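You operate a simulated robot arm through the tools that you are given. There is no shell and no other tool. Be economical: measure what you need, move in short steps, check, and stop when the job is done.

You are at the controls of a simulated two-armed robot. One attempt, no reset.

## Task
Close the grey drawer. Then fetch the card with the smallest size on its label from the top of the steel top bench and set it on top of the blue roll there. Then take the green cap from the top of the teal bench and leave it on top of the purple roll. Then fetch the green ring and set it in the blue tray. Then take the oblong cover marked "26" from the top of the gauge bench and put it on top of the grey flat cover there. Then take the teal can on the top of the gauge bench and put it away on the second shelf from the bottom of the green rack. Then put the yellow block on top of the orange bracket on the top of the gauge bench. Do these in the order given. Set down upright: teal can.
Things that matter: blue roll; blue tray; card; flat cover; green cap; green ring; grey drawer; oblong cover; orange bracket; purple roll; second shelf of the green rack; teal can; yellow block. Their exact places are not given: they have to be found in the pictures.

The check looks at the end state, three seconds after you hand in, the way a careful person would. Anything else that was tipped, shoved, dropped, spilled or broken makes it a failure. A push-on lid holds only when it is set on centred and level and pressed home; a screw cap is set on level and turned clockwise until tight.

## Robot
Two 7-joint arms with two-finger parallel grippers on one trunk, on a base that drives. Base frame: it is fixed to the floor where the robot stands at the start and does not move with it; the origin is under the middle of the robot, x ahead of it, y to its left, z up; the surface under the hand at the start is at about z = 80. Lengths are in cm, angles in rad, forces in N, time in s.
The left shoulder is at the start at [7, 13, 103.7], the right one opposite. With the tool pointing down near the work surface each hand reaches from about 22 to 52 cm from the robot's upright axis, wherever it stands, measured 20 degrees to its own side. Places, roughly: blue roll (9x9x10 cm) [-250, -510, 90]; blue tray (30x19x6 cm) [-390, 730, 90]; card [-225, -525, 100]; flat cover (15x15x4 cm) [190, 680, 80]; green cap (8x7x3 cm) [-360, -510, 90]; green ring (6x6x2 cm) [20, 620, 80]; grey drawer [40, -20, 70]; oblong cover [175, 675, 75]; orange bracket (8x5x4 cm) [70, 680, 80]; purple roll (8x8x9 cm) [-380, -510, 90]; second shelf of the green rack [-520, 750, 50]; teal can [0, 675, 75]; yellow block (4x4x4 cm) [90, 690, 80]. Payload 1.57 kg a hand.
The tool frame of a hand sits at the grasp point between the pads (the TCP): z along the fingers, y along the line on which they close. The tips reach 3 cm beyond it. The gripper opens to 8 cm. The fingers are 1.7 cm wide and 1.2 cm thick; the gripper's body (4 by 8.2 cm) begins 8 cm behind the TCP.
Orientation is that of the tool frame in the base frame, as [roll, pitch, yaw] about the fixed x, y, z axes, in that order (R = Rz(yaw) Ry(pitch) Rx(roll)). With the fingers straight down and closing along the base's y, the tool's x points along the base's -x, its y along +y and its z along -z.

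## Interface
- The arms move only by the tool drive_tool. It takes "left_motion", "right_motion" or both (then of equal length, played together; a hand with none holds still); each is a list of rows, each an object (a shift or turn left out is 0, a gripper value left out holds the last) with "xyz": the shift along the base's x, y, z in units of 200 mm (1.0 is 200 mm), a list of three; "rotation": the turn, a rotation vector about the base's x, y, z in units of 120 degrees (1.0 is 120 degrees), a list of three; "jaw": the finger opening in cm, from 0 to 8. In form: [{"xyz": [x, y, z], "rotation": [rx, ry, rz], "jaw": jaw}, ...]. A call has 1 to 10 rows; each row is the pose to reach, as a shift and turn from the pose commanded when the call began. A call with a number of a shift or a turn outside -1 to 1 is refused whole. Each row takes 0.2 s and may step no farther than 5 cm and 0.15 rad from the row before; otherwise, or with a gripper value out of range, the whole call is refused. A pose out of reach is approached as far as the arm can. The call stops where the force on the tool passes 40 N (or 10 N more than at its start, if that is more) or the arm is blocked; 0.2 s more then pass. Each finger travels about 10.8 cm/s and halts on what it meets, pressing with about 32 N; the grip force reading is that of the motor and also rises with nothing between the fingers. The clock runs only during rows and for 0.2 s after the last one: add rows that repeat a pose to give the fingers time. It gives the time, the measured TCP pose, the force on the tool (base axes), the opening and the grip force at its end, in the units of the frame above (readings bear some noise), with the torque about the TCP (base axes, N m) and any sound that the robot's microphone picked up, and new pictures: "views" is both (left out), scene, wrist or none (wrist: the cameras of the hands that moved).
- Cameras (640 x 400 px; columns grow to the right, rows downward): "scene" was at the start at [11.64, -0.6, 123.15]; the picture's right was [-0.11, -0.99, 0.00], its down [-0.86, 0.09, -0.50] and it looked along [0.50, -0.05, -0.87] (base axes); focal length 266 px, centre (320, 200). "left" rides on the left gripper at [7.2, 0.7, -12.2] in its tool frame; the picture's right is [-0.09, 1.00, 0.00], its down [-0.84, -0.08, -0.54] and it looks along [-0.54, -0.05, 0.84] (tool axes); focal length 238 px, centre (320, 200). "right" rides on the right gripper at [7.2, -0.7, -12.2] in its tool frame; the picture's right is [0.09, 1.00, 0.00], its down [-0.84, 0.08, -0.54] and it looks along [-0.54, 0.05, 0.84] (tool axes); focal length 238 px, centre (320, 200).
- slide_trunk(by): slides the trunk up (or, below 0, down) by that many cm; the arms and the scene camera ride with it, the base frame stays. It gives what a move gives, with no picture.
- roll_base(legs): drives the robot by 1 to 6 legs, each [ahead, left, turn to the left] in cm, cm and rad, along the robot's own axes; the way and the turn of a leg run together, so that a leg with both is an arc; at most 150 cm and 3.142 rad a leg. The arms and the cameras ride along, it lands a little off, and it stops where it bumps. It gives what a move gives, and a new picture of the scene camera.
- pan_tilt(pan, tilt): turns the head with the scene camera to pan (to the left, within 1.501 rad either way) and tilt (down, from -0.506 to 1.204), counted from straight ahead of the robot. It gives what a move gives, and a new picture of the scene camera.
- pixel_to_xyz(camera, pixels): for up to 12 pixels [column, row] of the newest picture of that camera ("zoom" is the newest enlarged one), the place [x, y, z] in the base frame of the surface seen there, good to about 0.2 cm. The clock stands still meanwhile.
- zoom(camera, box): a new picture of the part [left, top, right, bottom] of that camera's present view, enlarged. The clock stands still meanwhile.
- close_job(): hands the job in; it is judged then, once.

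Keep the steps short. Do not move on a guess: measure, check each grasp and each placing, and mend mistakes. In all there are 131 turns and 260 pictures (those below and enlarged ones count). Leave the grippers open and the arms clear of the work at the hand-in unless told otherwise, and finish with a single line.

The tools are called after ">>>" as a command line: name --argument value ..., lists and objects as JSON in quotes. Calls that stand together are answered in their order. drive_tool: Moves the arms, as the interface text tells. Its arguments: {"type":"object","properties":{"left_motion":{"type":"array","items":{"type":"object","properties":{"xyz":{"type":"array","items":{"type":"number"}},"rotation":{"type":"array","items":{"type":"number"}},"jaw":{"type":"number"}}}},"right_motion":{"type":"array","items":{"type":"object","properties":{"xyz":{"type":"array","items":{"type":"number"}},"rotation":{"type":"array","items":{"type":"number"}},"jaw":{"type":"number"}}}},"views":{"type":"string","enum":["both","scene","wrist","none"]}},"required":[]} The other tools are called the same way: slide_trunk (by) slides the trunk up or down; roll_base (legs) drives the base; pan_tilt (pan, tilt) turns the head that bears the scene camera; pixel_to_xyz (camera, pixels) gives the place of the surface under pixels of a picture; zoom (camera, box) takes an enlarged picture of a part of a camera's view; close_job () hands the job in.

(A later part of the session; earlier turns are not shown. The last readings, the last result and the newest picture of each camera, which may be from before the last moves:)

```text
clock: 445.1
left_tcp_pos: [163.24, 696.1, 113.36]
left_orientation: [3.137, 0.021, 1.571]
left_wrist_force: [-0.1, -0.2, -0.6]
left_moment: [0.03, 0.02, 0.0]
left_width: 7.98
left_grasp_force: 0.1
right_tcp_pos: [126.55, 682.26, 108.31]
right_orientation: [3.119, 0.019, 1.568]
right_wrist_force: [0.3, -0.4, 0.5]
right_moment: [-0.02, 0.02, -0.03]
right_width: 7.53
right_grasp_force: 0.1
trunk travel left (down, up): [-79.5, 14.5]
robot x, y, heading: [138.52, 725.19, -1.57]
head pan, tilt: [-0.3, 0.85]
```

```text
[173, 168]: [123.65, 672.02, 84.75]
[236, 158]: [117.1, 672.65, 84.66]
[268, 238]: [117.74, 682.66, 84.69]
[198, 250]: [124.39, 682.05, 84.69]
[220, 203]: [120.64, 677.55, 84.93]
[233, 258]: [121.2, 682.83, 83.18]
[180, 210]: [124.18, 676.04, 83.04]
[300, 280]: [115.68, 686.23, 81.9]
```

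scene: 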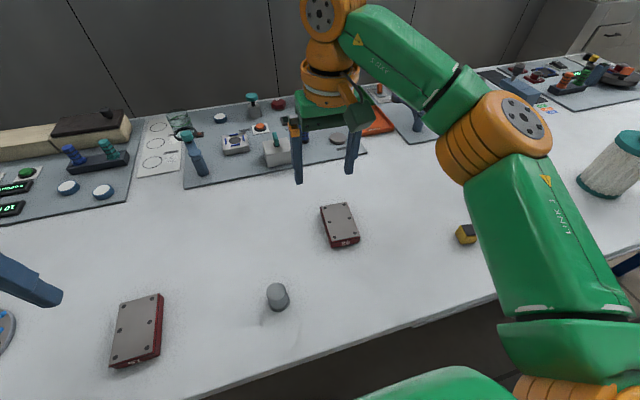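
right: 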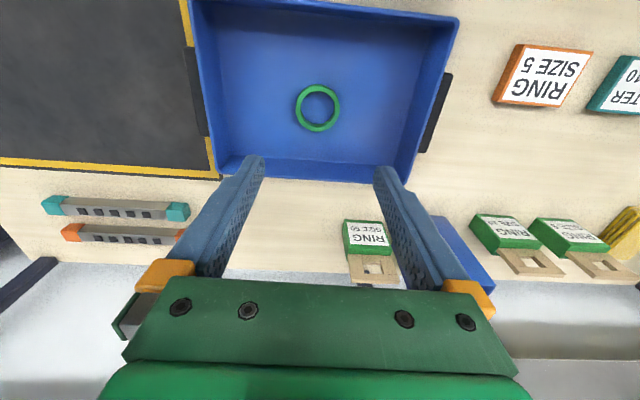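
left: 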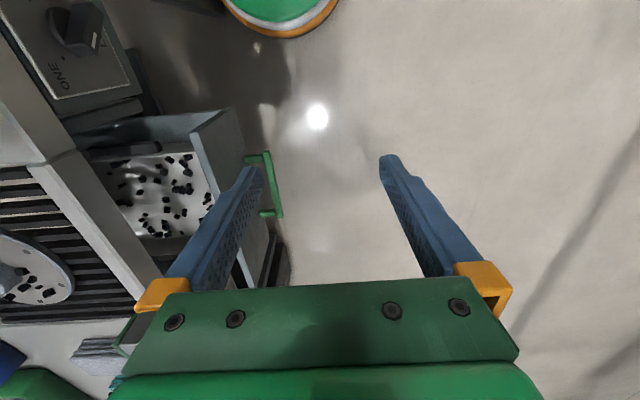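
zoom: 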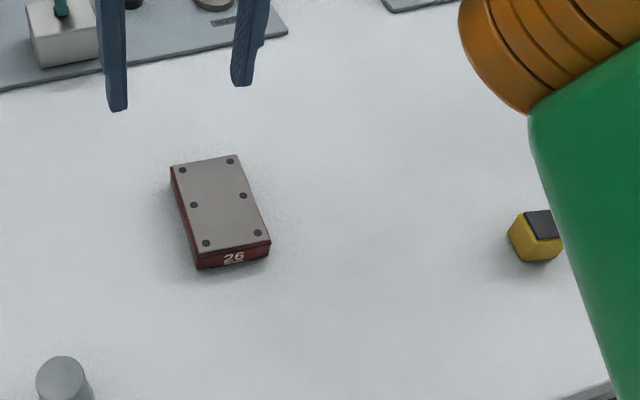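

The "26" cover is centred at (120.8,677.3), 6.8 wide along x, yaw about -0.085, with its top at 84.75 on the bench at 81.9. I'll move 5 closer, then bring the right hand over it.

>>> roll_base --legs '[[5, 0, 0]]'

>>> drive_tool --right_motion '[{"xyz": [-0.15, 0, -0.1], "rotation": [0, 0, -0.04], "jaw": 8}, {"xyz": [-0.28, 0, -0.3], "rotation": [0, 0, -0.04]}, {"xyz": [-0.28, 0, -0.5], "rotation": [0, 0, -0.04]}, {"xyz": [-0.28, 0, -0.7], "rotation": [0, 0, -0.04]}, {"xyz": [-0.28, 0, -0.7], "rotation": [0, 0, -0.04]}]' --views "wrist"

```text
clock: 446.0
left_tcp_pos: [163.04, 691.77, 113.69]
left_orientation: [3.135, 0.027, 1.571]
left_wrist_force: [0.0, 0.8, 0.9]
left_moment: [-0.05, 0.03, -0.02]
left_width: 7.98
left_grasp_force: 0.0
right_tcp_pos: [126.37, 677.79, 108.54]
right_orientation: [3.117, 0.025, 1.57]
right_wrist_force: [0.5, 0.9, 0.2]
right_moment: [-0.03, 0.04, -0.03]
right_width: 7.47
right_grasp_force: 0.1
trunk travel left (down, up): [-79.5, 14.5]
robot x, y, heading: [139.27, 720.74, -1.569]
head pan, tilt: [-0.3, 0.85]
```

scene: 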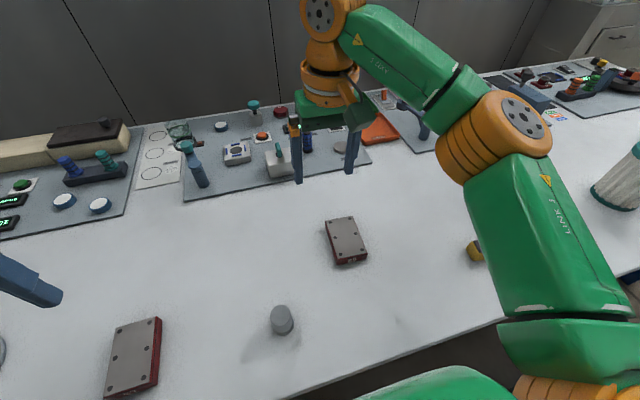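

```text
clock: 447.2
left_tcp_pos: [163.03, 691.26, 113.48]
left_orientation: [3.135, 0.022, 1.57]
left_wrist_force: [-0.2, -0.2, 0.0]
left_moment: [0.04, 0.0, -0.01]
left_width: 8.0
left_grasp_force: 0.0
right_tcp_pos: [120.64, 677.36, 94.43]
right_orientation: [3.118, 0.018, 1.485]
right_wrist_force: [-0.2, -0.2, -0.7]
right_moment: [-0.02, -0.01, 0.01]
right_width: 7.98
right_grasp_force: 0.1
trunk travel left (down, up): [-79.5, 14.5]
robot x, y, heading: [138.89, 720.51, -1.569]
head pan, tilt: [-0.3, 0.85]
```

right: 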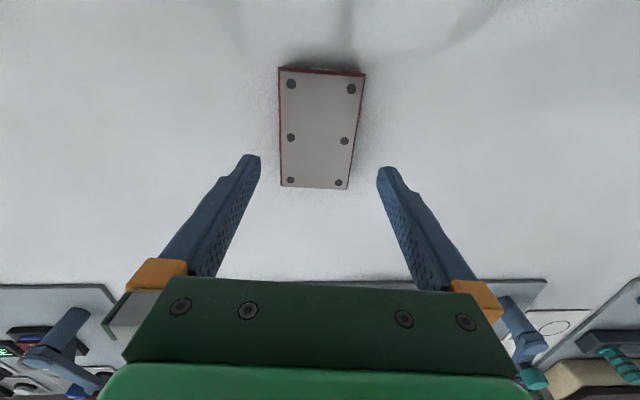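

>>> pixel_to_xyz --camera "right" --pixels '[[283, 80], [361, 84], [284, 183], [345, 186], [318, 130], [282, 130], [354, 133]]'

```text
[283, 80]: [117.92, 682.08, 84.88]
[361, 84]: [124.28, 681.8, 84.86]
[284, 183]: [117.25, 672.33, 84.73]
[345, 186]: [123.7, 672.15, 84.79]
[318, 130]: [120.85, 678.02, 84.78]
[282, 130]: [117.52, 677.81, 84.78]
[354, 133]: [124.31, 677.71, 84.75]
```

Well centred. I'll descend to 85.4 and grip.

>>> drive_tool --right_motion '[{"xyz": [0.008, 0, -0.2], "rotation": [0, 0, 0.009]}, {"xyz": [0.008, 0, -0.38], "rotation": [0, 0, 0.009]}, {"xyz": [0.008, 0, -0.45], "rotation": [0, 0, 0.009]}, {"xyz": [0.008, 0, -0.45], "rotation": [0, 0, 0.009], "jaw": 6}, {"xyz": [0.008, 0, -0.45], "rotation": [0, 0, 0.009], "jaw": 4}, {"xyz": [0.008, 0, -0.45], "rotation": [0, 0, 0.009], "jaw": 4}, {"xyz": [0.008, 0, -0.45], "rotation": [0, 0, 0.009], "jaw": 4}]' --views "wrist"

```text
clock: 448.8
left_tcp_pos: [162.99, 691.18, 113.45]
left_orientation: [3.134, 0.023, 1.569]
left_wrist_force: [0.0, -0.5, -0.5]
left_moment: [0.01, -0.01, -0.04]
left_width: 7.99
left_grasp_force: 0.2
right_tcp_pos: [120.87, 677.35, 85.42]
right_orientation: [3.119, 0.017, 1.505]
right_wrist_force: [-2.9, -1.5, 3.6]
right_moment: [-0.12, 0.48, -0.04]
right_width: 7.21
right_grasp_force: 31.4
trunk travel left (down, up): [-79.5, 14.5]
robot x, y, heading: [138.57, 720.78, -1.567]
head pan, tilt: [-0.3, 0.85]
```

right: 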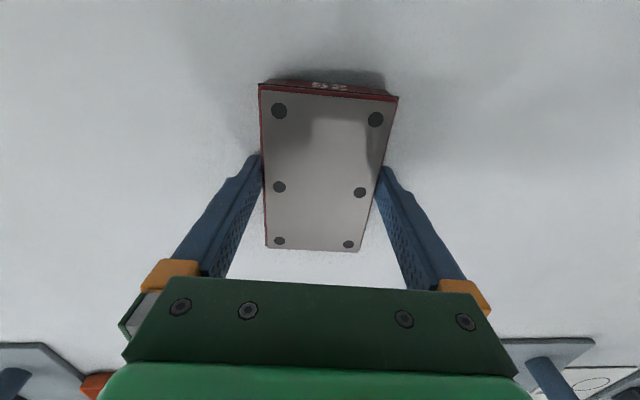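

Gripped at 7.2. I'll lift to about 103 and look at the underside.

>>> drive_tool --right_motion '[{"xyz": [0, 0, 0.1]}, {"xyz": [0, 0, 0.3]}, {"xyz": [0, 0, 0.5]}, {"xyz": [0, 0, 0.7]}, {"xyz": [0, 0, 0.9]}, {"xyz": [0, 0, 0.9]}]' --views "both"

```text
clock: 450.2
left_tcp_pos: [163.08, 691.04, 113.39]
left_orientation: [3.133, 0.022, 1.569]
left_wrist_force: [0.0, 0.0, 0.5]
left_moment: [0.0, -0.01, 0.01]
left_width: 8.0
left_grasp_force: 0.1
right_tcp_pos: [120.81, 677.08, 103.38]
right_orientation: [3.116, 0.016, 1.504]
right_wrist_force: [0.4, -0.5, -6.4]
right_moment: [0.03, -0.04, 0.01]
right_width: 7.17
right_grasp_force: 32.1
trunk travel left (down, up): [-79.5, 14.5]
robot x, y, heading: [138.9, 720.86, -1.567]
head pan, tilt: [-0.3, 0.85]
```

scene: 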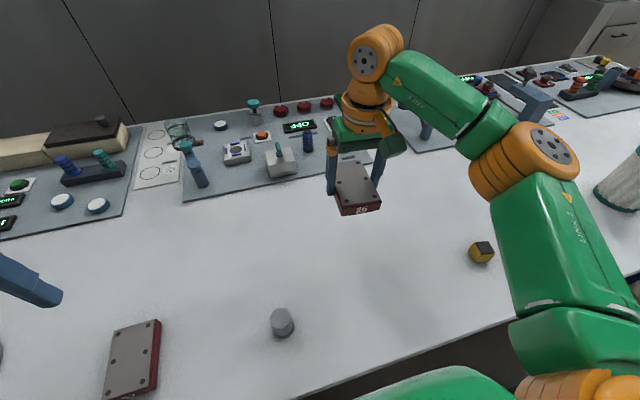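
right: 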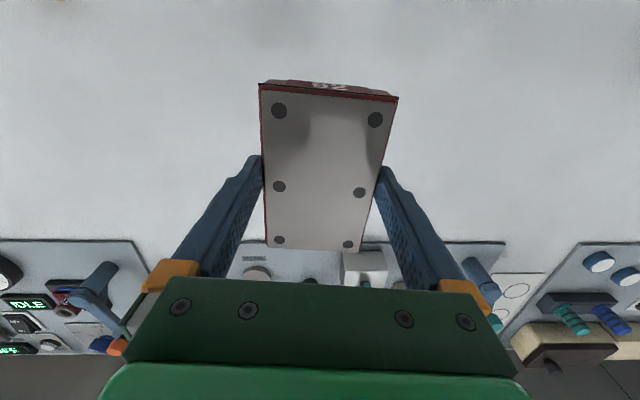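

I'll strafe left 73 so the right hand comes over the flat cover, then measure its knob.

>>> roll_base --legs '[[0, 66, 0]]'

>>> zoom --camera "scene" --box '[270, 130, 450, 300]'

```text
clock: 453.9
left_tcp_pos: [229.27, 691.25, 113.47]
left_orientation: [3.132, 0.021, 1.57]
left_wrist_force: [0.1, 0.7, 0.1]
left_moment: [-0.02, 0.01, -0.01]
left_width: 8.0
left_grasp_force: 0.0
right_tcp_pos: [187.0, 677.35, 103.17]
right_orientation: [3.118, 0.018, 1.505]
right_wrist_force: [-0.3, 0.4, -6.4]
right_moment: [0.04, -0.02, -0.01]
right_width: 7.17
right_grasp_force: 32.6
trunk travel left (down, up): [-79.5, 14.5]
robot x, y, heading: [205.48, 720.9, -1.569]
head pan, tilt: [-0.3, 0.85]
```

scene: 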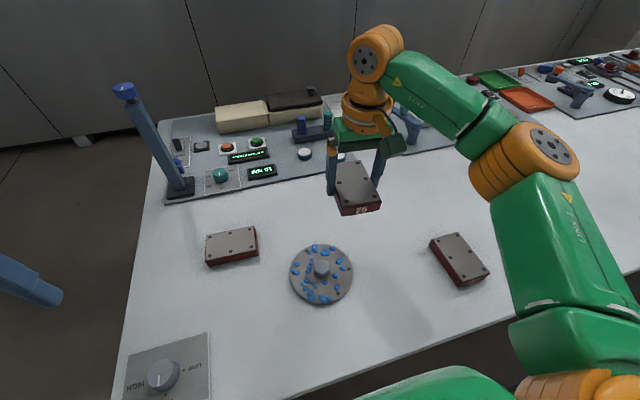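

```text
2.35 times, centred on (360, 215) of scene
```

zoom: 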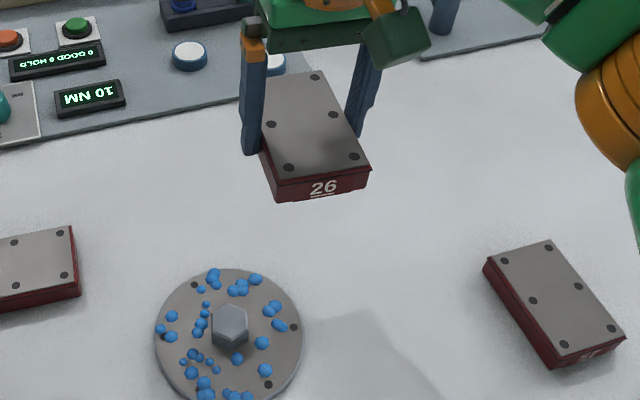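

>>> zoom --camera "scene" --box '[280, 235, 364, 310]'

>>> pixel_to_xyz --camera "scene" --pixels '[[321, 265], [317, 266], [327, 265], [322, 261], [322, 271], [292, 276], [351, 272], [321, 247], [322, 302], [322, 275]]'

```text
5.33 times, centred on (322, 272) of scene
```

zoom: 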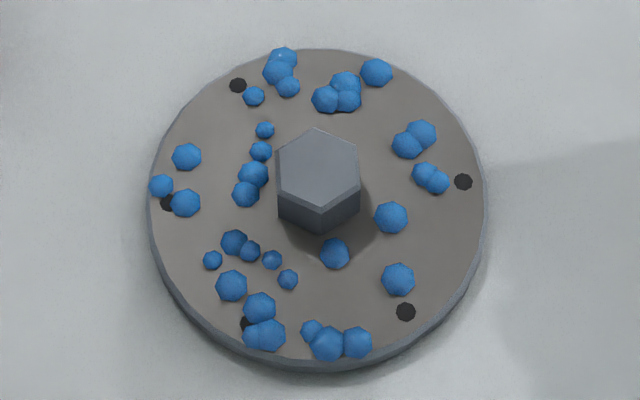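

```text
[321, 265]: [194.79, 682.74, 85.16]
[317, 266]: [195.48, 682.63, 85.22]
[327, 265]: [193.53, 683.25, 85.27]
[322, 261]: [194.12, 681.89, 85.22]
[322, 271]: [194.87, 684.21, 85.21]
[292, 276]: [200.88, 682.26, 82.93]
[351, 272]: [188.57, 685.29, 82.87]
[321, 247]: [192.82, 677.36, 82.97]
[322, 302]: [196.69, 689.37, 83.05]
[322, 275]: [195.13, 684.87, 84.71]
```

The knob top is at z 85.2, centre (194.6,682.8). I'll carry the cover above it and lower to about 2 cm clear.

>>> drive_tool --right_motion '[{"xyz": [0.19, 0.13, 0]}, {"xyz": [0.382, 0.272, 0]}, {"xyz": [0.382, 0.272, -0.2]}, {"xyz": [0.382, 0.272, -0.4]}, {"xyz": [0.382, 0.272, -0.6]}, {"xyz": [0.382, 0.272, -0.6]}]' --views "both"

>>> zoom --camera "scene" --box '[260, 210, 400, 320]'

```text
clock: 455.3
left_tcp_pos: [229.33, 691.12, 113.35]
left_orientation: [3.135, 0.02, 1.572]
left_wrist_force: [-0.1, 0.5, 0.7]
left_moment: [-0.01, 0.0, 0.01]
left_width: 7.97
left_grasp_force: 0.1
right_tcp_pos: [194.86, 682.75, 91.25]
right_orientation: [3.12, 0.017, 1.503]
right_wrist_force: [-0.3, 0.0, -6.6]
right_moment: [0.05, 0.01, 0.01]
right_width: 7.15
right_grasp_force: 31.7
trunk travel left (down, up): [-79.5, 14.5]
robot x, y, heading: [205.41, 720.27, -1.566]
head pan, tilt: [-0.3, 0.85]
```

scene: 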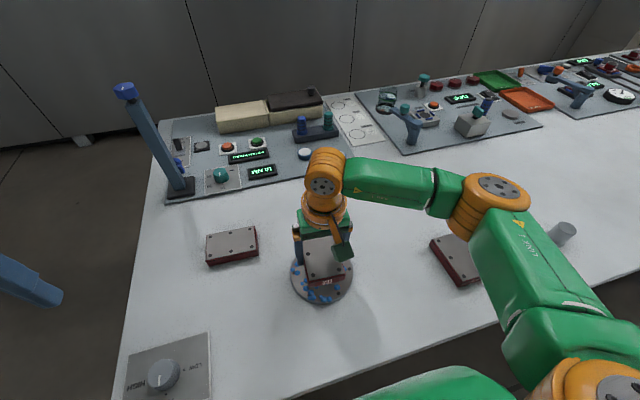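
right: 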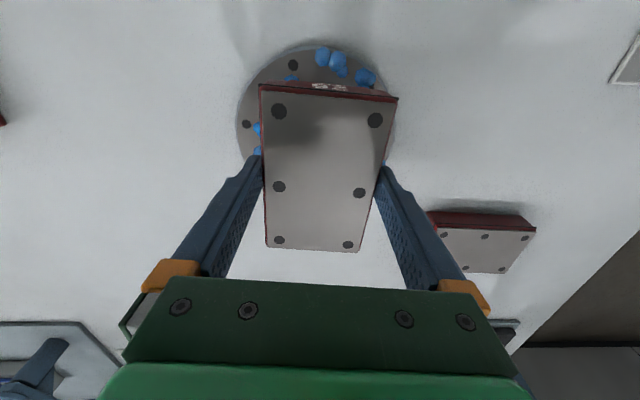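

```text
3.64 times, centred on (330, 265) of scene
```

zoom: 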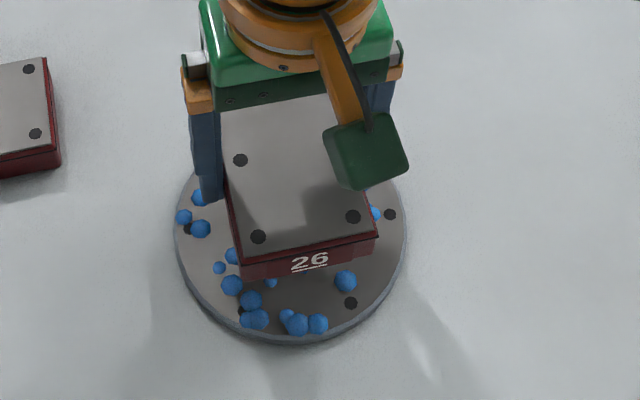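

Centred over the knob. I'll lower in small steps to contact, expected at TCP ≈88.7.

>>> drive_tool --right_motion '[{"xyz": [-0.01, 0, -0.06]}, {"xyz": [-0.01, 0, -0.1]}, {"xyz": [-0.01, 0, -0.115]}, {"xyz": [-0.01, 0, -0.125]}, {"xyz": [-0.01, 0, -0.125]}]' --views "none"

```text
clock: 456.5
left_tcp_pos: [229.35, 691.12, 113.47]
left_orientation: [3.134, 0.02, 1.571]
left_wrist_force: [-0.7, -0.5, -0.5]
left_moment: [0.0, 0.0, 0.02]
left_width: 8.0
left_grasp_force: 0.0
right_tcp_pos: [194.72, 682.78, 88.8]
right_orientation: [3.119, 0.017, 1.506]
right_wrist_force: [0.0, -0.6, -5.9]
right_moment: [0.05, 0.0, 0.02]
right_width: 7.18
right_grasp_force: 32.4
trunk travel left (down, up): [-79.5, 14.5]
robot x, y, heading: [204.84, 720.59, -1.563]
head pan, tilt: [-0.3, 0.85]
```

>>> drive_tool --right_motion '[{"xyz": [0, 0, -0.008]}, {"xyz": [0, 0, -0.016]}, {"xyz": [0, 0, -0.016]}]' --views "none"

```text
clock: 457.3
left_tcp_pos: [229.46, 691.45, 113.41]
left_orientation: [3.134, 0.021, 1.573]
left_wrist_force: [0.0, -0.6, 0.2]
left_moment: [0.04, 0.0, 0.01]
left_width: 8.01
left_grasp_force: 0.0
right_tcp_pos: [194.76, 682.82, 88.58]
right_orientation: [3.119, 0.024, 1.505]
right_wrist_force: [-1.9, -5.0, 11.9]
right_moment: [-0.07, 0.4, 0.1]
right_width: 7.18
right_grasp_force: 31.8
trunk travel left (down, up): [-79.5, 14.5]
robot x, y, heading: [205.05, 720.41, -1.568]
head pan, tilt: [-0.3, 0.85]
```

It rests on the knob. I'll ease up 1 mm, open and check before lifting.

>>> drive_tool --right_motion '[{"xyz": [0, 0, 0.006]}, {"xyz": [0, 0, 0.006], "jaw": 7.5}, {"xyz": [0, 0, 0.006], "jaw": 8}, {"xyz": [0, 0, 0.006], "jaw": 8}]' --views "wrist"

>>> zoom --camera "scene" --box '[260, 210, 400, 320]'

```text
clock: 458.3
left_tcp_pos: [229.32, 691.25, 113.41]
left_orientation: [3.133, 0.019, 1.572]
left_wrist_force: [0.3, 0.7, 0.2]
left_moment: [-0.01, 0.0, 0.04]
left_width: 8.0
left_grasp_force: 0.0
right_tcp_pos: [194.64, 682.74, 88.73]
right_orientation: [3.119, 0.017, 1.504]
right_wrist_force: [0.0, 0.3, -0.4]
right_moment: [0.01, -0.06, 0.0]
right_width: 7.98
right_grasp_force: 0.1
trunk travel left (down, up): [-79.5, 14.5]
robot x, y, heading: [205.51, 720.99, -1.565]
head pan, tilt: [-0.3, 0.85]
```

right: 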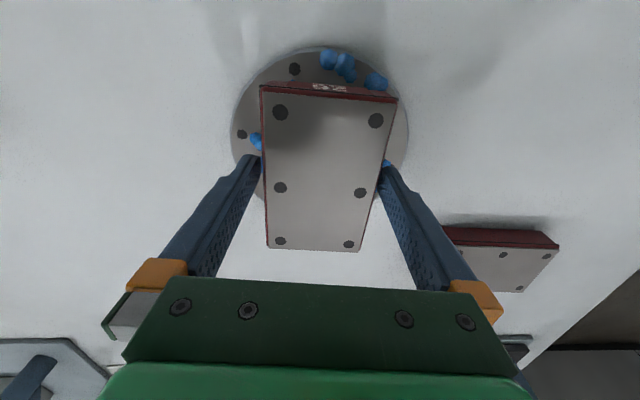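

```text
3.64 times, centred on (330, 265) of scene
```

zoom: 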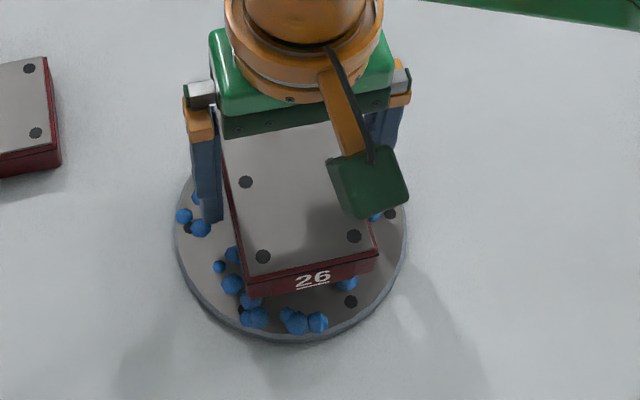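

It is stable. I'll lift straight up and check that it is level.

>>> drive_tool --right_motion '[{"xyz": [0, 0, 0.1]}, {"xyz": [0, 0, 0.3]}, {"xyz": [0, 0, 0.5]}, {"xyz": [0, 0, 0.75]}, {"xyz": [-0.1, 0, 1.0]}]' --views "both"

>>> pixel_to_xyz --camera "right" --pixels '[[320, 100], [320, 120], [320, 140], [305, 110], [340, 110]]'

>>> zoom --camera "scene" --box '[260, 210, 400, 320]'

```text
refused: row 5 steps farther than a row can; nothing moved
```

```text
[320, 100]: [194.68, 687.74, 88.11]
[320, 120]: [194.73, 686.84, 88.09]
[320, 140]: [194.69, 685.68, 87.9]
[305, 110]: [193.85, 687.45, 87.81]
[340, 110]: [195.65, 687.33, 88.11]
```

```text
3.64 times, centred on (330, 265) of scene
```

zoom: 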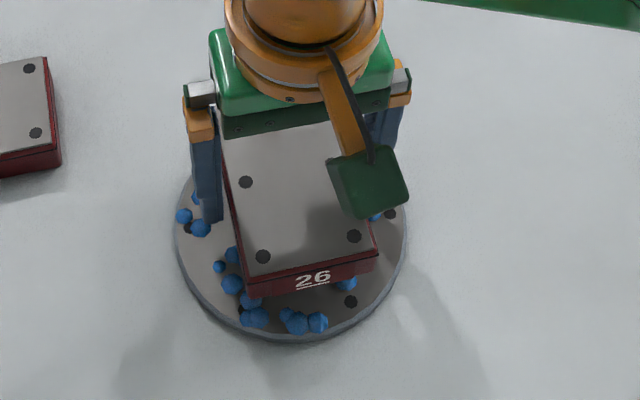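

>>> drive_tool --right_motion '[{"xyz": [0, 0, 0.1]}, {"xyz": [0, 0, 0.3]}, {"xyz": [0, 0, 0.5]}, {"xyz": [0, 0, 0.7]}, {"xyz": [0, 0, 0.9]}, {"xyz": [0, 0, 1.0]}]' --views "both"

>>> zoom --camera "scene" --box '[260, 210, 400, 320]'

```text
clock: 459.7
left_tcp_pos: [229.5, 691.18, 113.47]
left_orientation: [3.134, 0.02, 1.57]
left_wrist_force: [-0.2, -0.1, -0.4]
left_moment: [0.0, -0.01, -0.01]
left_width: 7.98
left_grasp_force: 0.1
right_tcp_pos: [194.49, 682.69, 108.76]
right_orientation: [3.12, 0.019, 1.504]
right_wrist_force: [-0.2, -0.2, 0.5]
right_moment: [0.01, -0.01, -0.03]
right_width: 8.01
right_grasp_force: 0.1
trunk travel left (down, up): [-79.5, 14.5]
robot x, y, heading: [205.21, 720.72, -1.571]
head pan, tilt: [-0.3, 0.85]
```

scene: 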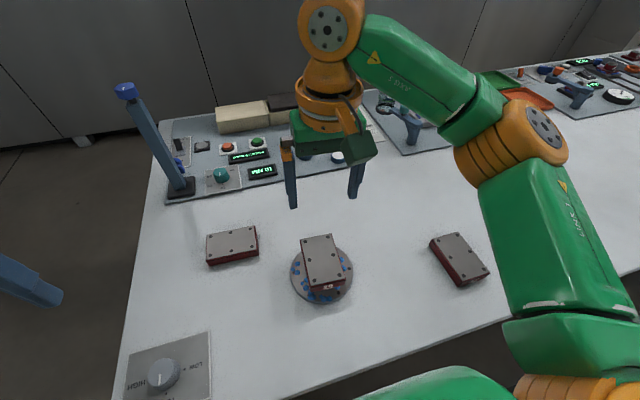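
right: 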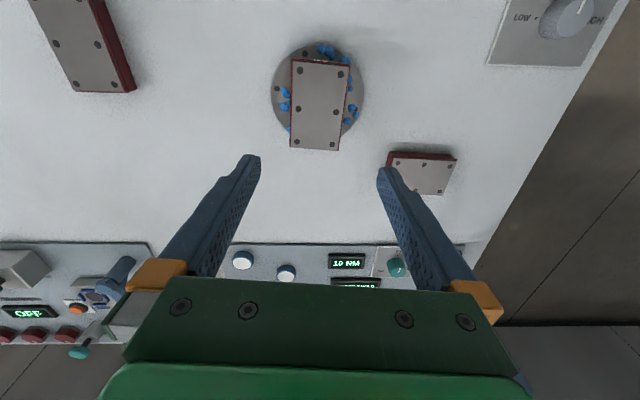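

```text
3.64 times, centred on (330, 265) of scene
```

zoom: 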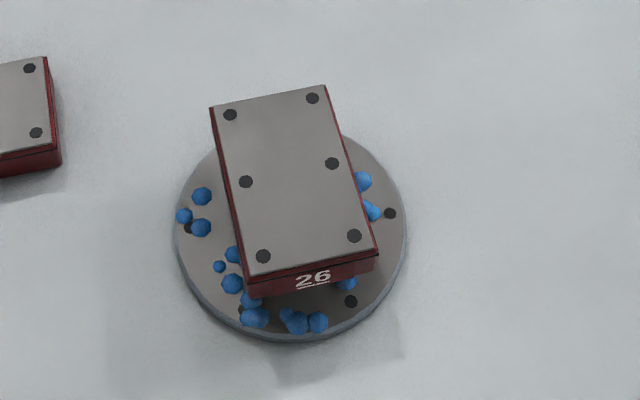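

Level and stable. Next is the teal can. I'll raise the trunk 10 for clearance over the tall filter and strafe right 140.

>>> slide_trunk --by 10

>>> roll_base --legs '[[0, -140, 0]]'

>>> pan_tilt --pan -1.0 --tilt 0.7

>>> zoom --camera "scene" --box '[200, 60, 600, 310]'

```text
clock: 461.0
left_tcp_pos: [229.39, 691.31, 123.34]
left_orientation: [3.134, 0.022, 1.572]
left_wrist_force: [-0.3, -0.7, 0.5]
left_moment: [-0.03, -0.04, 0.0]
left_width: 7.98
left_grasp_force: 0.0
right_tcp_pos: [194.73, 682.77, 118.72]
right_orientation: [3.118, 0.02, 1.506]
right_wrist_force: [-0.2, 0.7, -0.2]
right_moment: [0.0, 0.02, -0.01]
right_width: 7.99
right_grasp_force: 0.1
trunk travel left (down, up): [-89.5, 4.5]
robot x, y, heading: [205.67, 720.6, -1.566]
head pan, tilt: [-0.3, 0.85]
```

```text
clock: 467.9
left_tcp_pos: [91.23, 691.14, 123.44]
left_orientation: [3.134, 0.021, 1.566]
left_wrist_force: [-0.5, 0.5, 0.2]
left_moment: [0.05, 0.06, -0.03]
left_width: 7.99
left_grasp_force: 0.1
right_tcp_pos: [56.34, 682.77, 118.7]
right_orientation: [3.119, 0.02, 1.501]
right_wrist_force: [-0.4, -0.2, 0.9]
right_moment: [0.02, 0.01, 0.02]
right_width: 7.98
right_grasp_force: 0.1
trunk travel left (down, up): [-89.5, 4.5]
robot x, y, heading: [67.1, 720.71, -1.57]
head pan, tilt: [-0.3, 0.85]
```

scene: 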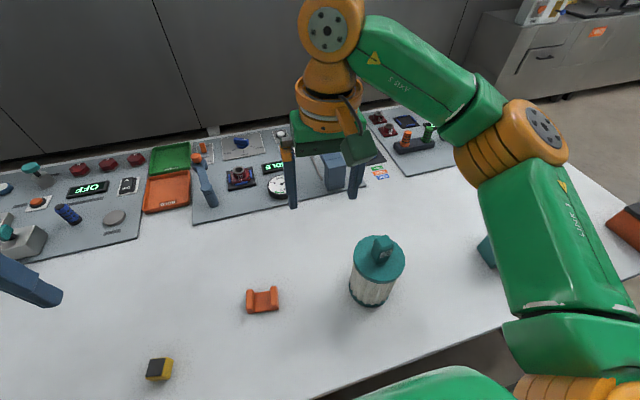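

```text
clock: 469.0
left_tcp_pos: [91.04, 691.07, 123.42]
left_orientation: [3.134, 0.024, 1.566]
left_wrist_force: [-0.1, 0.2, -0.5]
left_moment: [-0.03, 0.04, 0.0]
left_width: 8.0
left_grasp_force: 0.1
right_tcp_pos: [56.37, 682.72, 118.69]
right_orientation: [3.12, 0.019, 1.5]
right_wrist_force: [0.0, 0.0, 0.9]
right_moment: [0.01, 0.01, -0.02]
right_width: 7.99
right_grasp_force: 0.1
trunk travel left (down, up): [-89.5, 4.5]
robot x, y, heading: [66.74, 720.61, -1.571]
head pan, tilt: [-1.0, 0.7]
```

scene: 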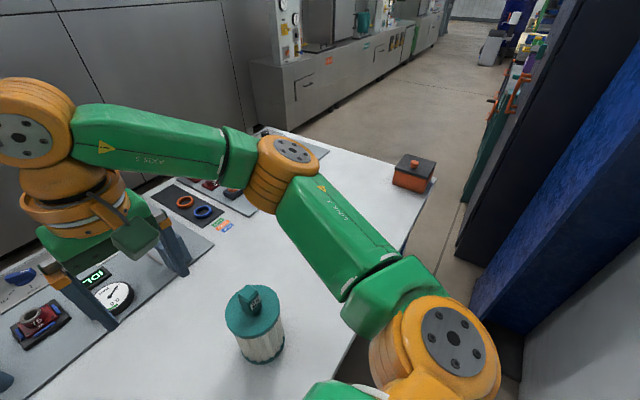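

```text
1.60 times, centred on (400, 185) of scene
```

zoom: 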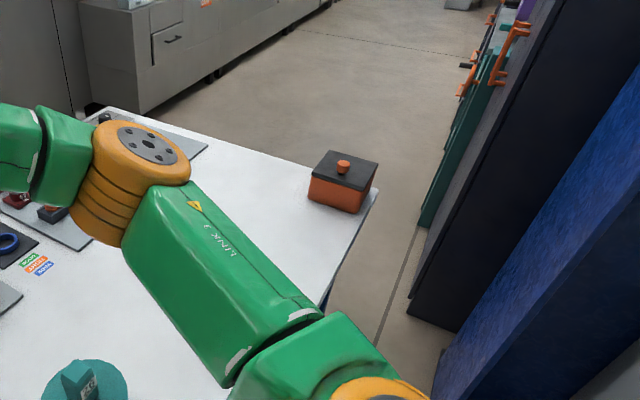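

I'll measure the column, the filter, the bench's left end and the can behind my arm.

>>> pixel_to_xyz --camera "scene" --pixels '[[560, 250], [520, 320], [600, 200], [470, 230], [500, 180], [435, 180], [410, 170], [252, 300], [250, 330], [255, 295], [455, 255], [620, 100]]'

```text
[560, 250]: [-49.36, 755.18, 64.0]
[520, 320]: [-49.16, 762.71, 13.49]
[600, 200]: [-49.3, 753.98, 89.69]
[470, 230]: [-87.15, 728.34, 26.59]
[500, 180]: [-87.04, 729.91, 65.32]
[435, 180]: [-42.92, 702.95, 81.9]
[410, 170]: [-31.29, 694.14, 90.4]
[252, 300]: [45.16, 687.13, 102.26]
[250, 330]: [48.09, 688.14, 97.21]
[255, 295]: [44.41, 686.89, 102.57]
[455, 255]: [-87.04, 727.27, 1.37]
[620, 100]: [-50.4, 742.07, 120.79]
```

The way is clear to x≈15, with the column at x -49. I'll strafe right 50.

>>> roll_base --legs '[[0, -50, 0]]'

>>> pan_tilt --pan -0.3 --tilt 0.9

>>> zoom --camera "scene" --box '[240, 130, 480, 300]'

```text
clock: 472.0
left_tcp_pos: [41.08, 691.27, 123.42]
left_orientation: [3.138, 0.022, 1.571]
left_wrist_force: [1.1, 0.7, 0.6]
left_moment: [0.0, 0.03, -0.01]
left_width: 7.99
left_grasp_force: 0.0
right_tcp_pos: [6.34, 682.64, 118.71]
right_orientation: [3.119, 0.02, 1.505]
right_wrist_force: [-0.5, 0.5, -0.3]
right_moment: [0.05, 0.02, -0.01]
right_width: 7.97
right_grasp_force: 0.1
trunk travel left (down, up): [-89.5, 4.5]
robot x, y, heading: [16.54, 720.47, -1.565]
head pan, tilt: [-1.0, 0.7]
```

scene: 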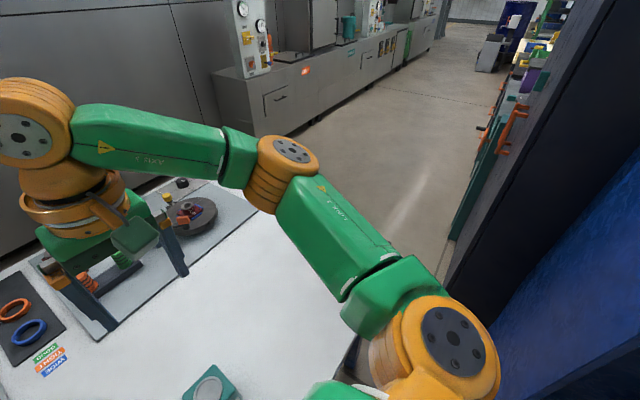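

```text
clock: 473.0
left_tcp_pos: [41.05, 691.15, 123.36]
left_orientation: [3.136, 0.023, 1.572]
left_wrist_force: [0.1, 0.1, 0.2]
left_moment: [0.0, 0.01, 0.01]
left_width: 7.99
left_grasp_force: 0.1
right_tcp_pos: [6.14, 682.57, 118.68]
right_orientation: [3.12, 0.019, 1.504]
right_wrist_force: [-0.1, -0.6, 0.1]
right_moment: [-0.05, 0.01, 0.01]
right_width: 8.01
right_grasp_force: 0.1
trunk travel left (down, up): [-89.5, 4.5]
robot x, y, heading: [16.86, 720.66, -1.567]
head pan, tilt: [-0.3, 0.901]
```

scene: 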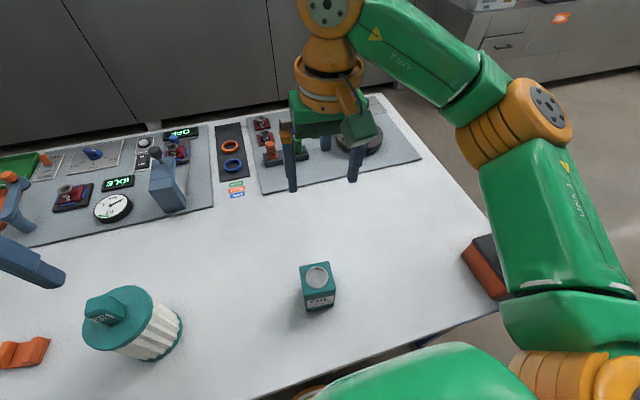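

```text
2.35 times, centred on (360, 215) of scene
```

zoom: 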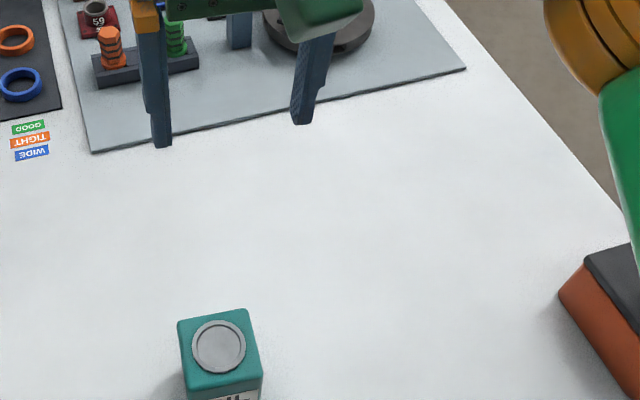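

The teal can, a square tin, is at (317,280). Measuring it.

>>> pixel_to_xyz --camera "scene" --pixels '[[317, 275], [301, 267], [329, 264], [333, 287], [305, 291], [320, 300], [320, 306], [330, 302], [303, 275], [345, 300]]'

>>> zoom --camera "scene" --box '[280, 240, 360, 320]'

```text
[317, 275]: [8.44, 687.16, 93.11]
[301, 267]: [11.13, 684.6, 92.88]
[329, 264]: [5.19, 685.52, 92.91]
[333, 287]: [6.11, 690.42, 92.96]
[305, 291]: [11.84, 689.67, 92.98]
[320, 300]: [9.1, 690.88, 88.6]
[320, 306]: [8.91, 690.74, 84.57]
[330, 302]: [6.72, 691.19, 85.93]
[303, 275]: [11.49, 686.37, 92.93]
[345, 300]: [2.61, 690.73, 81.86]
```

```text
5.00 times, centred on (320, 280) of scene
```

zoom: 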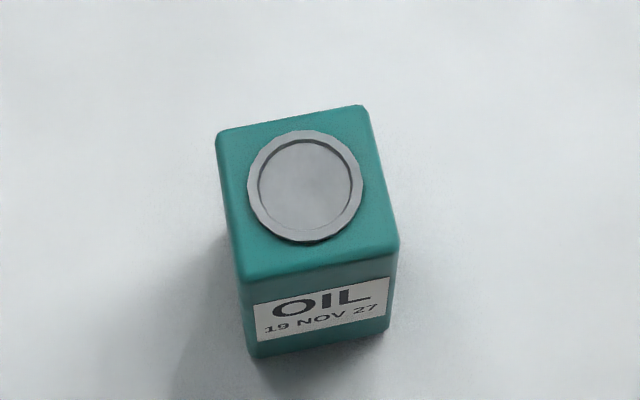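

The can is centred at (8.5,687.5), z 81.9–93, yawed about -0.135. For the shelf I need a tilted hand, so I'll grip it with the hand pitched 50° forward. First I'll align the yaw above the can.

>>> drive_tool --right_motion '[{"xyz": [0.06, 0.12, 0], "rotation": [0, 0, -0.032], "jaw": 8}, {"xyz": [0.12, 0.245, -0.1], "rotation": [0, 0, -0.032]}, {"xyz": [0.12, 0.245, -0.2], "rotation": [0, 0, -0.032]}, {"xyz": [0.12, 0.245, -0.2], "rotation": [0, 0, -0.032]}]' --views "wrist"

>>> drive_tool --right_motion '[{"rotation": [-0.069, 0.0093, 0]}, {"rotation": [-0.138, 0.0187, 0]}, {"rotation": [-0.206, 0.028, 0]}, {"rotation": [-0.275, 0.037, 0]}, {"rotation": [-0.344, 0.0467, 0]}, {"rotation": [-0.413, 0.056, 0]}, {"rotation": [-0.413, 0.056, 0]}]' --views "both"

```text
clock: 474.0
left_tcp_pos: [40.96, 691.17, 123.53]
left_orientation: [3.135, 0.021, 1.569]
left_wrist_force: [-0.3, 0.4, -0.4]
left_moment: [-0.01, 0.02, 0.01]
left_width: 8.0
left_grasp_force: 0.0
right_tcp_pos: [8.53, 687.5, 114.59]
right_orientation: [3.121, 0.019, 1.437]
right_wrist_force: [-0.2, -0.5, 0.1]
right_moment: [0.01, 0.0, -0.02]
right_width: 7.99
right_grasp_force: 0.0
trunk travel left (down, up): [-89.5, 4.5]
robot x, y, heading: [16.87, 720.77, -1.575]
head pan, tilt: [-0.3, 0.901]
```

right: 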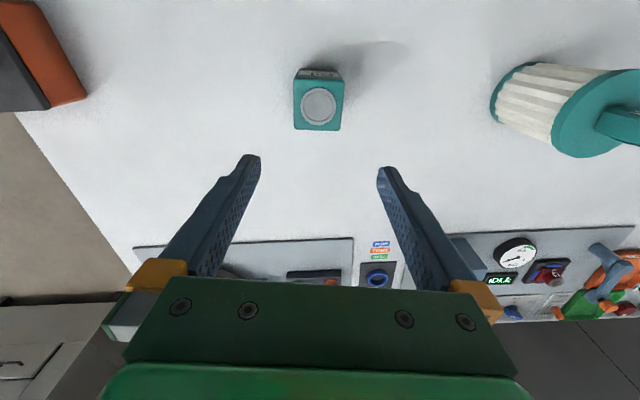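

```text
clock: 475.6
left_tcp_pos: [41.0, 691.21, 123.56]
left_orientation: [3.133, 0.02, 1.569]
left_wrist_force: [-0.1, 0.0, -0.9]
left_moment: [0.0, 0.01, 0.03]
left_width: 8.03
left_grasp_force: 0.2
right_tcp_pos: [10.17, 686.21, 115.03]
right_orientation: [3.121, 0.893, 1.437]
right_wrist_force: [0.3, 0.9, -0.3]
right_moment: [0.0, -0.01, 0.02]
right_width: 8.0
right_grasp_force: 0.0
right hand out of reach, approached as far as the arm can: row 5, 6, 7
trunk travel left (down, up): [-89.5, 4.5]
robot x, y, heading: [16.75, 720.52, -1.568]
head pan, tilt: [-0.3, 0.901]
```

scene: 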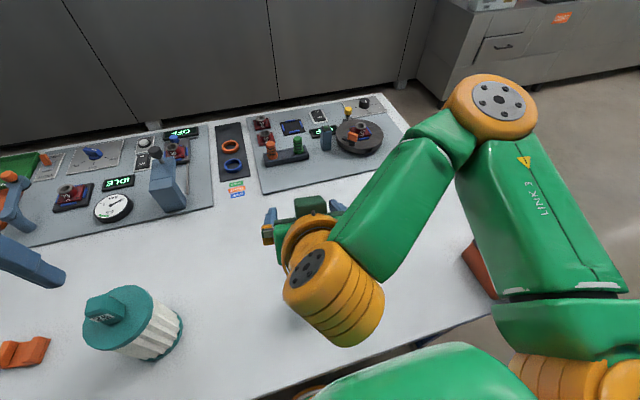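
right: 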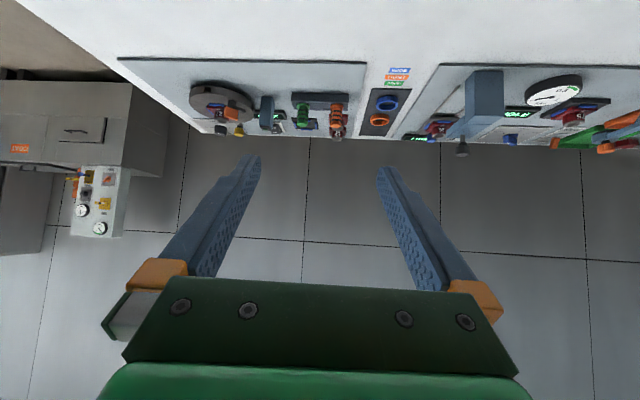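

The tilt was reached, but the arm is too folded. I'll back the base 8 cm and move the hand forward again.

>>> roll_base --legs '[[-8, 0, 0]]'

>>> drive_tool --right_motion '[{"xyz": [0, -0.2, 0]}, {"xyz": [0, -0.35, -0.1]}, {"xyz": [0, -0.35, -0.2]}, {"xyz": [0, -0.35, -0.2]}]' --views "wrist"

```text
clock: 476.7
left_tcp_pos: [40.91, 698.39, 123.15]
left_orientation: [3.134, 0.013, 1.57]
left_wrist_force: [-0.3, 0.2, 0.3]
left_moment: [0.01, -0.02, -0.02]
left_width: 8.01
left_grasp_force: 0.0
right_tcp_pos: [10.2, 693.55, 114.71]
right_orientation: [3.123, 0.883, 1.438]
right_wrist_force: [1.0, -0.6, 0.2]
right_moment: [0.0, 0.01, 0.0]
right_width: 8.01
right_grasp_force: 0.1
trunk travel left (down, up): [-89.5, 4.5]
robot x, y, heading: [16.54, 728.56, -1.57]
head pan, tilt: [-0.3, 0.901]
```

scene: 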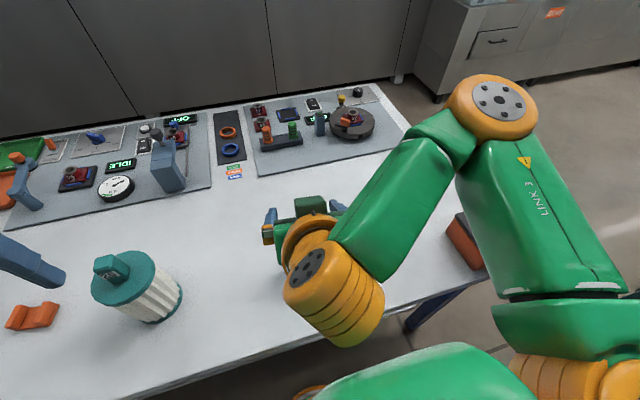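

```text
clock: 477.7
left_tcp_pos: [40.92, 699.3, 123.5]
left_orientation: [3.135, 0.024, 1.57]
left_wrist_force: [-0.2, 0.5, -0.4]
left_moment: [-0.02, 0.01, -0.01]
left_width: 7.97
left_grasp_force: 0.1
right_tcp_pos: [10.09, 687.52, 111.05]
right_orientation: [3.12, 0.894, 1.438]
right_wrist_force: [-0.4, 0.3, 0.8]
right_moment: [0.01, 0.02, -0.01]
right_width: 8.02
right_grasp_force: 0.1
trunk travel left (down, up): [-89.5, 4.5]
robot x, y, heading: [16.35, 728.93, -1.569]
head pan, tilt: [-0.3, 0.901]
```

right: 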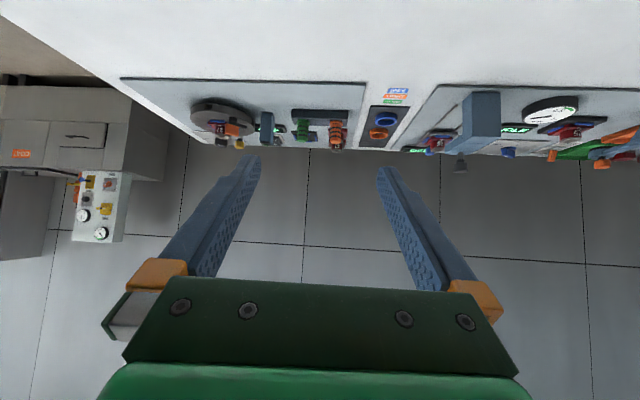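

Now I'll shift to x 8.5 and descend to about 91, then check.

>>> drive_tool --right_motion '[{"xyz": [-0.08, 0, -0.1]}, {"xyz": [-0.08, 0, -0.3]}, {"xyz": [-0.08, 0, -0.5]}, {"xyz": [-0.08, 0, -0.7]}, {"xyz": [-0.08, 0, -0.7]}]' --views "both"

```text
clock: 478.9
left_tcp_pos: [40.93, 699.22, 123.4]
left_orientation: [3.135, 0.023, 1.572]
left_wrist_force: [-0.1, -0.8, -0.1]
left_moment: [0.0, 0.03, 0.02]
left_width: 7.99
left_grasp_force: 0.1
right_tcp_pos: [8.51, 687.28, 97.05]
right_orientation: [3.12, 0.891, 1.437]
right_wrist_force: [0.7, -0.1, -0.2]
right_moment: [-0.01, 0.0, 0.0]
right_width: 7.99
right_grasp_force: 0.0
trunk travel left (down, up): [-89.5, 4.5]
robot x, y, heading: [17.28, 728.79, -1.568]
head pan, tilt: [-0.3, 0.901]
```

scene: 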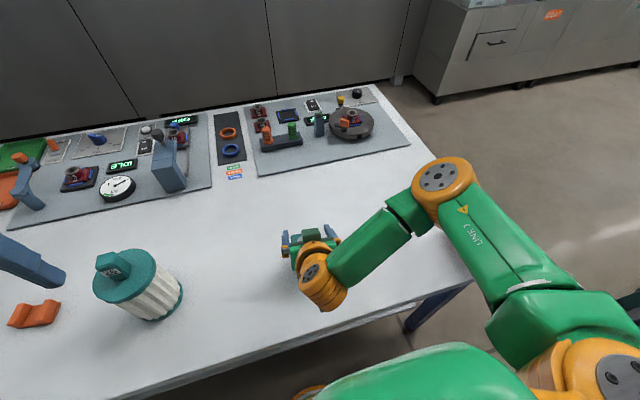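
right: 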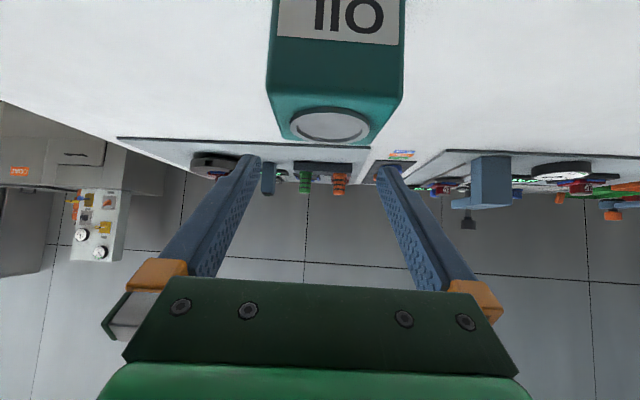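

>>> pixel_to_xyz --camera "right" --pixels '[[270, 90], [402, 95], [290, 130], [385, 133], [330, 125], [335, 20], [278, 20], [395, 30]]'

```text
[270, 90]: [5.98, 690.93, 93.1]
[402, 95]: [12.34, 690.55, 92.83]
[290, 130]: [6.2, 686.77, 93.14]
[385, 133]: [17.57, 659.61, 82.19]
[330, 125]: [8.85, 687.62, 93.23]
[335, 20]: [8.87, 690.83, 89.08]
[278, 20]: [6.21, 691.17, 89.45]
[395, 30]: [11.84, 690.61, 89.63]
```

The can's centre is at x≈8.9. I'll correct by +0.35, descend to 89 and grip.

>>> drive_tool --right_motion '[{"xyz": [0.018, 0.01, 0]}, {"xyz": [0.018, 0.01, -0.2]}, {"xyz": [0.018, 0.01, -0.4]}, {"xyz": [0.018, 0.01, -0.4], "jaw": 6.5}, {"xyz": [0.018, 0.01, -0.4], "jaw": 4}, {"xyz": [0.018, 0.01, -0.4], "jaw": 4}, {"xyz": [0.018, 0.01, -0.4], "jaw": 4}]' --views "wrist"

```text
clock: 480.5
left_tcp_pos: [41.04, 699.07, 123.4]
left_orientation: [3.135, 0.02, 1.569]
left_wrist_force: [-1.2, 0.5, -0.5]
left_moment: [-0.03, -0.01, -0.01]
left_width: 7.98
left_grasp_force: 0.1
right_tcp_pos: [8.8, 687.49, 89.01]
right_orientation: [3.121, 0.893, 1.438]
right_wrist_force: [0.1, -3.7, 7.4]
right_moment: [-0.41, 0.12, 0.07]
right_width: 6.8
right_grasp_force: 31.9
trunk travel left (down, up): [-89.5, 4.5]
robot x, y, heading: [16.58, 728.45, -1.572]
head pan, tilt: [-0.3, 0.901]
```

right: 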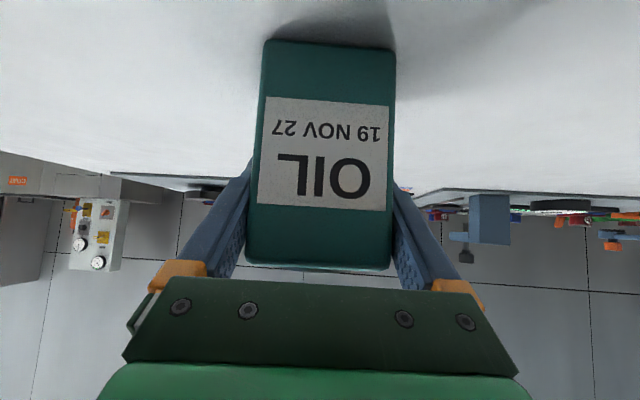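

Gripped at 6.8. I'll lift 18 cm.

>>> drive_tool --right_motion '[{"xyz": [0, 0, 0.1]}, {"xyz": [0, 0, 0.3]}, {"xyz": [0, 0, 0.5]}, {"xyz": [0, 0, 0.7]}, {"xyz": [0, 0, 0.9]}, {"xyz": [0, 0, 0.9]}]' --views "both"

```text
clock: 481.9
left_tcp_pos: [41.04, 699.21, 123.46]
left_orientation: [3.136, 0.02, 1.571]
left_wrist_force: [0.2, 0.7, -0.2]
left_moment: [-0.03, -0.05, 0.0]
left_width: 8.0
left_grasp_force: 0.0
right_tcp_pos: [8.81, 687.49, 106.91]
right_orientation: [3.123, 0.889, 1.439]
right_wrist_force: [-0.4, 0.0, -3.6]
right_moment: [-0.01, 0.0, -0.03]
right_width: 6.82
right_grasp_force: 32.3
trunk travel left (down, up): [-89.5, 4.5]
robot x, y, heading: [17.03, 728.71, -1.576]
head pan, tilt: [-0.3, 0.901]
```

scene: 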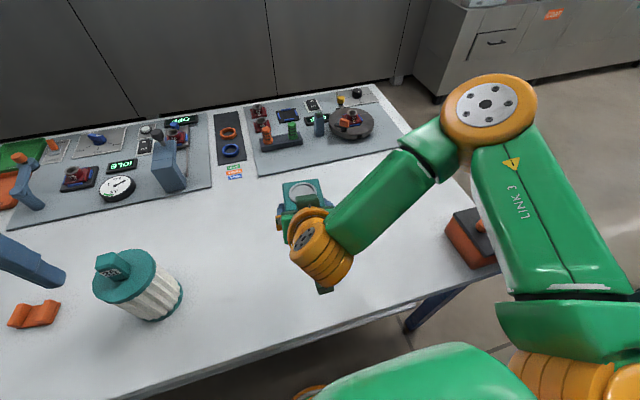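
right: 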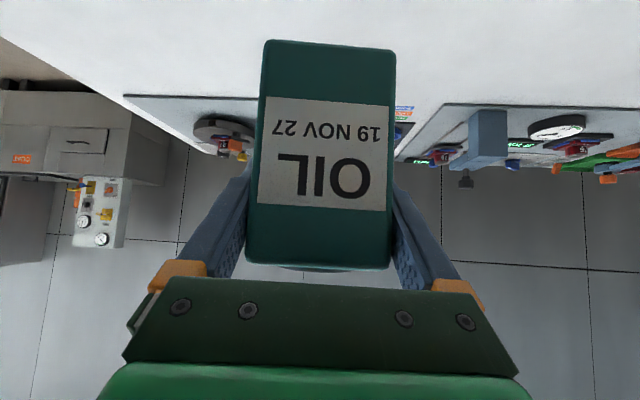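

The filter top at about 104 is in the way out, so I'll raise the hand 6 and the trunk 4.

>>> drive_tool --right_motion '[{"xyz": [0, 0, 0.2]}, {"xyz": [0, 0, 0.35]}, {"xyz": [0, 0, 0.35]}]' --views "none"

>>> slide_trunk --by 4

>>> pixel_to_xyz --camera "scene" --pixels '[[112, 262], [105, 258], [118, 270], [140, 270]]'

```text
clock: 482.7
left_tcp_pos: [40.86, 698.98, 123.45]
left_orientation: [3.135, 0.021, 1.572]
left_wrist_force: [-0.9, 0.1, -0.3]
left_moment: [0.04, -0.02, 0.01]
left_width: 8.03
left_grasp_force: 0.1
right_tcp_pos: [8.79, 687.36, 113.99]
right_orientation: [3.123, 0.89, 1.438]
right_wrist_force: [-0.7, 0.0, -4.8]
right_moment: [0.02, -0.02, 0.01]
right_width: 6.78
right_grasp_force: 32.3
trunk travel left (down, up): [-89.5, 4.5]
robot x, y, heading: [16.75, 727.97, -1.572]
head pan, tilt: [-0.3, 0.901]
```

```text
clock: 483.5
left_tcp_pos: [40.83, 699.05, 127.44]
left_orientation: [3.134, 0.022, 1.571]
left_wrist_force: [0.0, -0.8, -0.1]
left_moment: [-0.01, 0.01, 0.03]
left_width: 8.02
left_grasp_force: 0.1
right_tcp_pos: [8.85, 687.46, 118.03]
right_orientation: [3.12, 0.89, 1.44]
right_wrist_force: [-0.3, -0.3, -3.9]
right_moment: [0.02, -0.01, 0.01]
right_width: 6.8
right_grasp_force: 31.4
trunk travel left (down, up): [-93.5, 0.5]
robot x, y, heading: [16.65, 728.51, -1.567]
head pan, tilt: [-0.3, 0.901]
```

```text
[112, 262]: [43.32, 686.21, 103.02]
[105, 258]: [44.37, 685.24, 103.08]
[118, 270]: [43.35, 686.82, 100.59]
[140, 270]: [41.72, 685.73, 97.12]
```

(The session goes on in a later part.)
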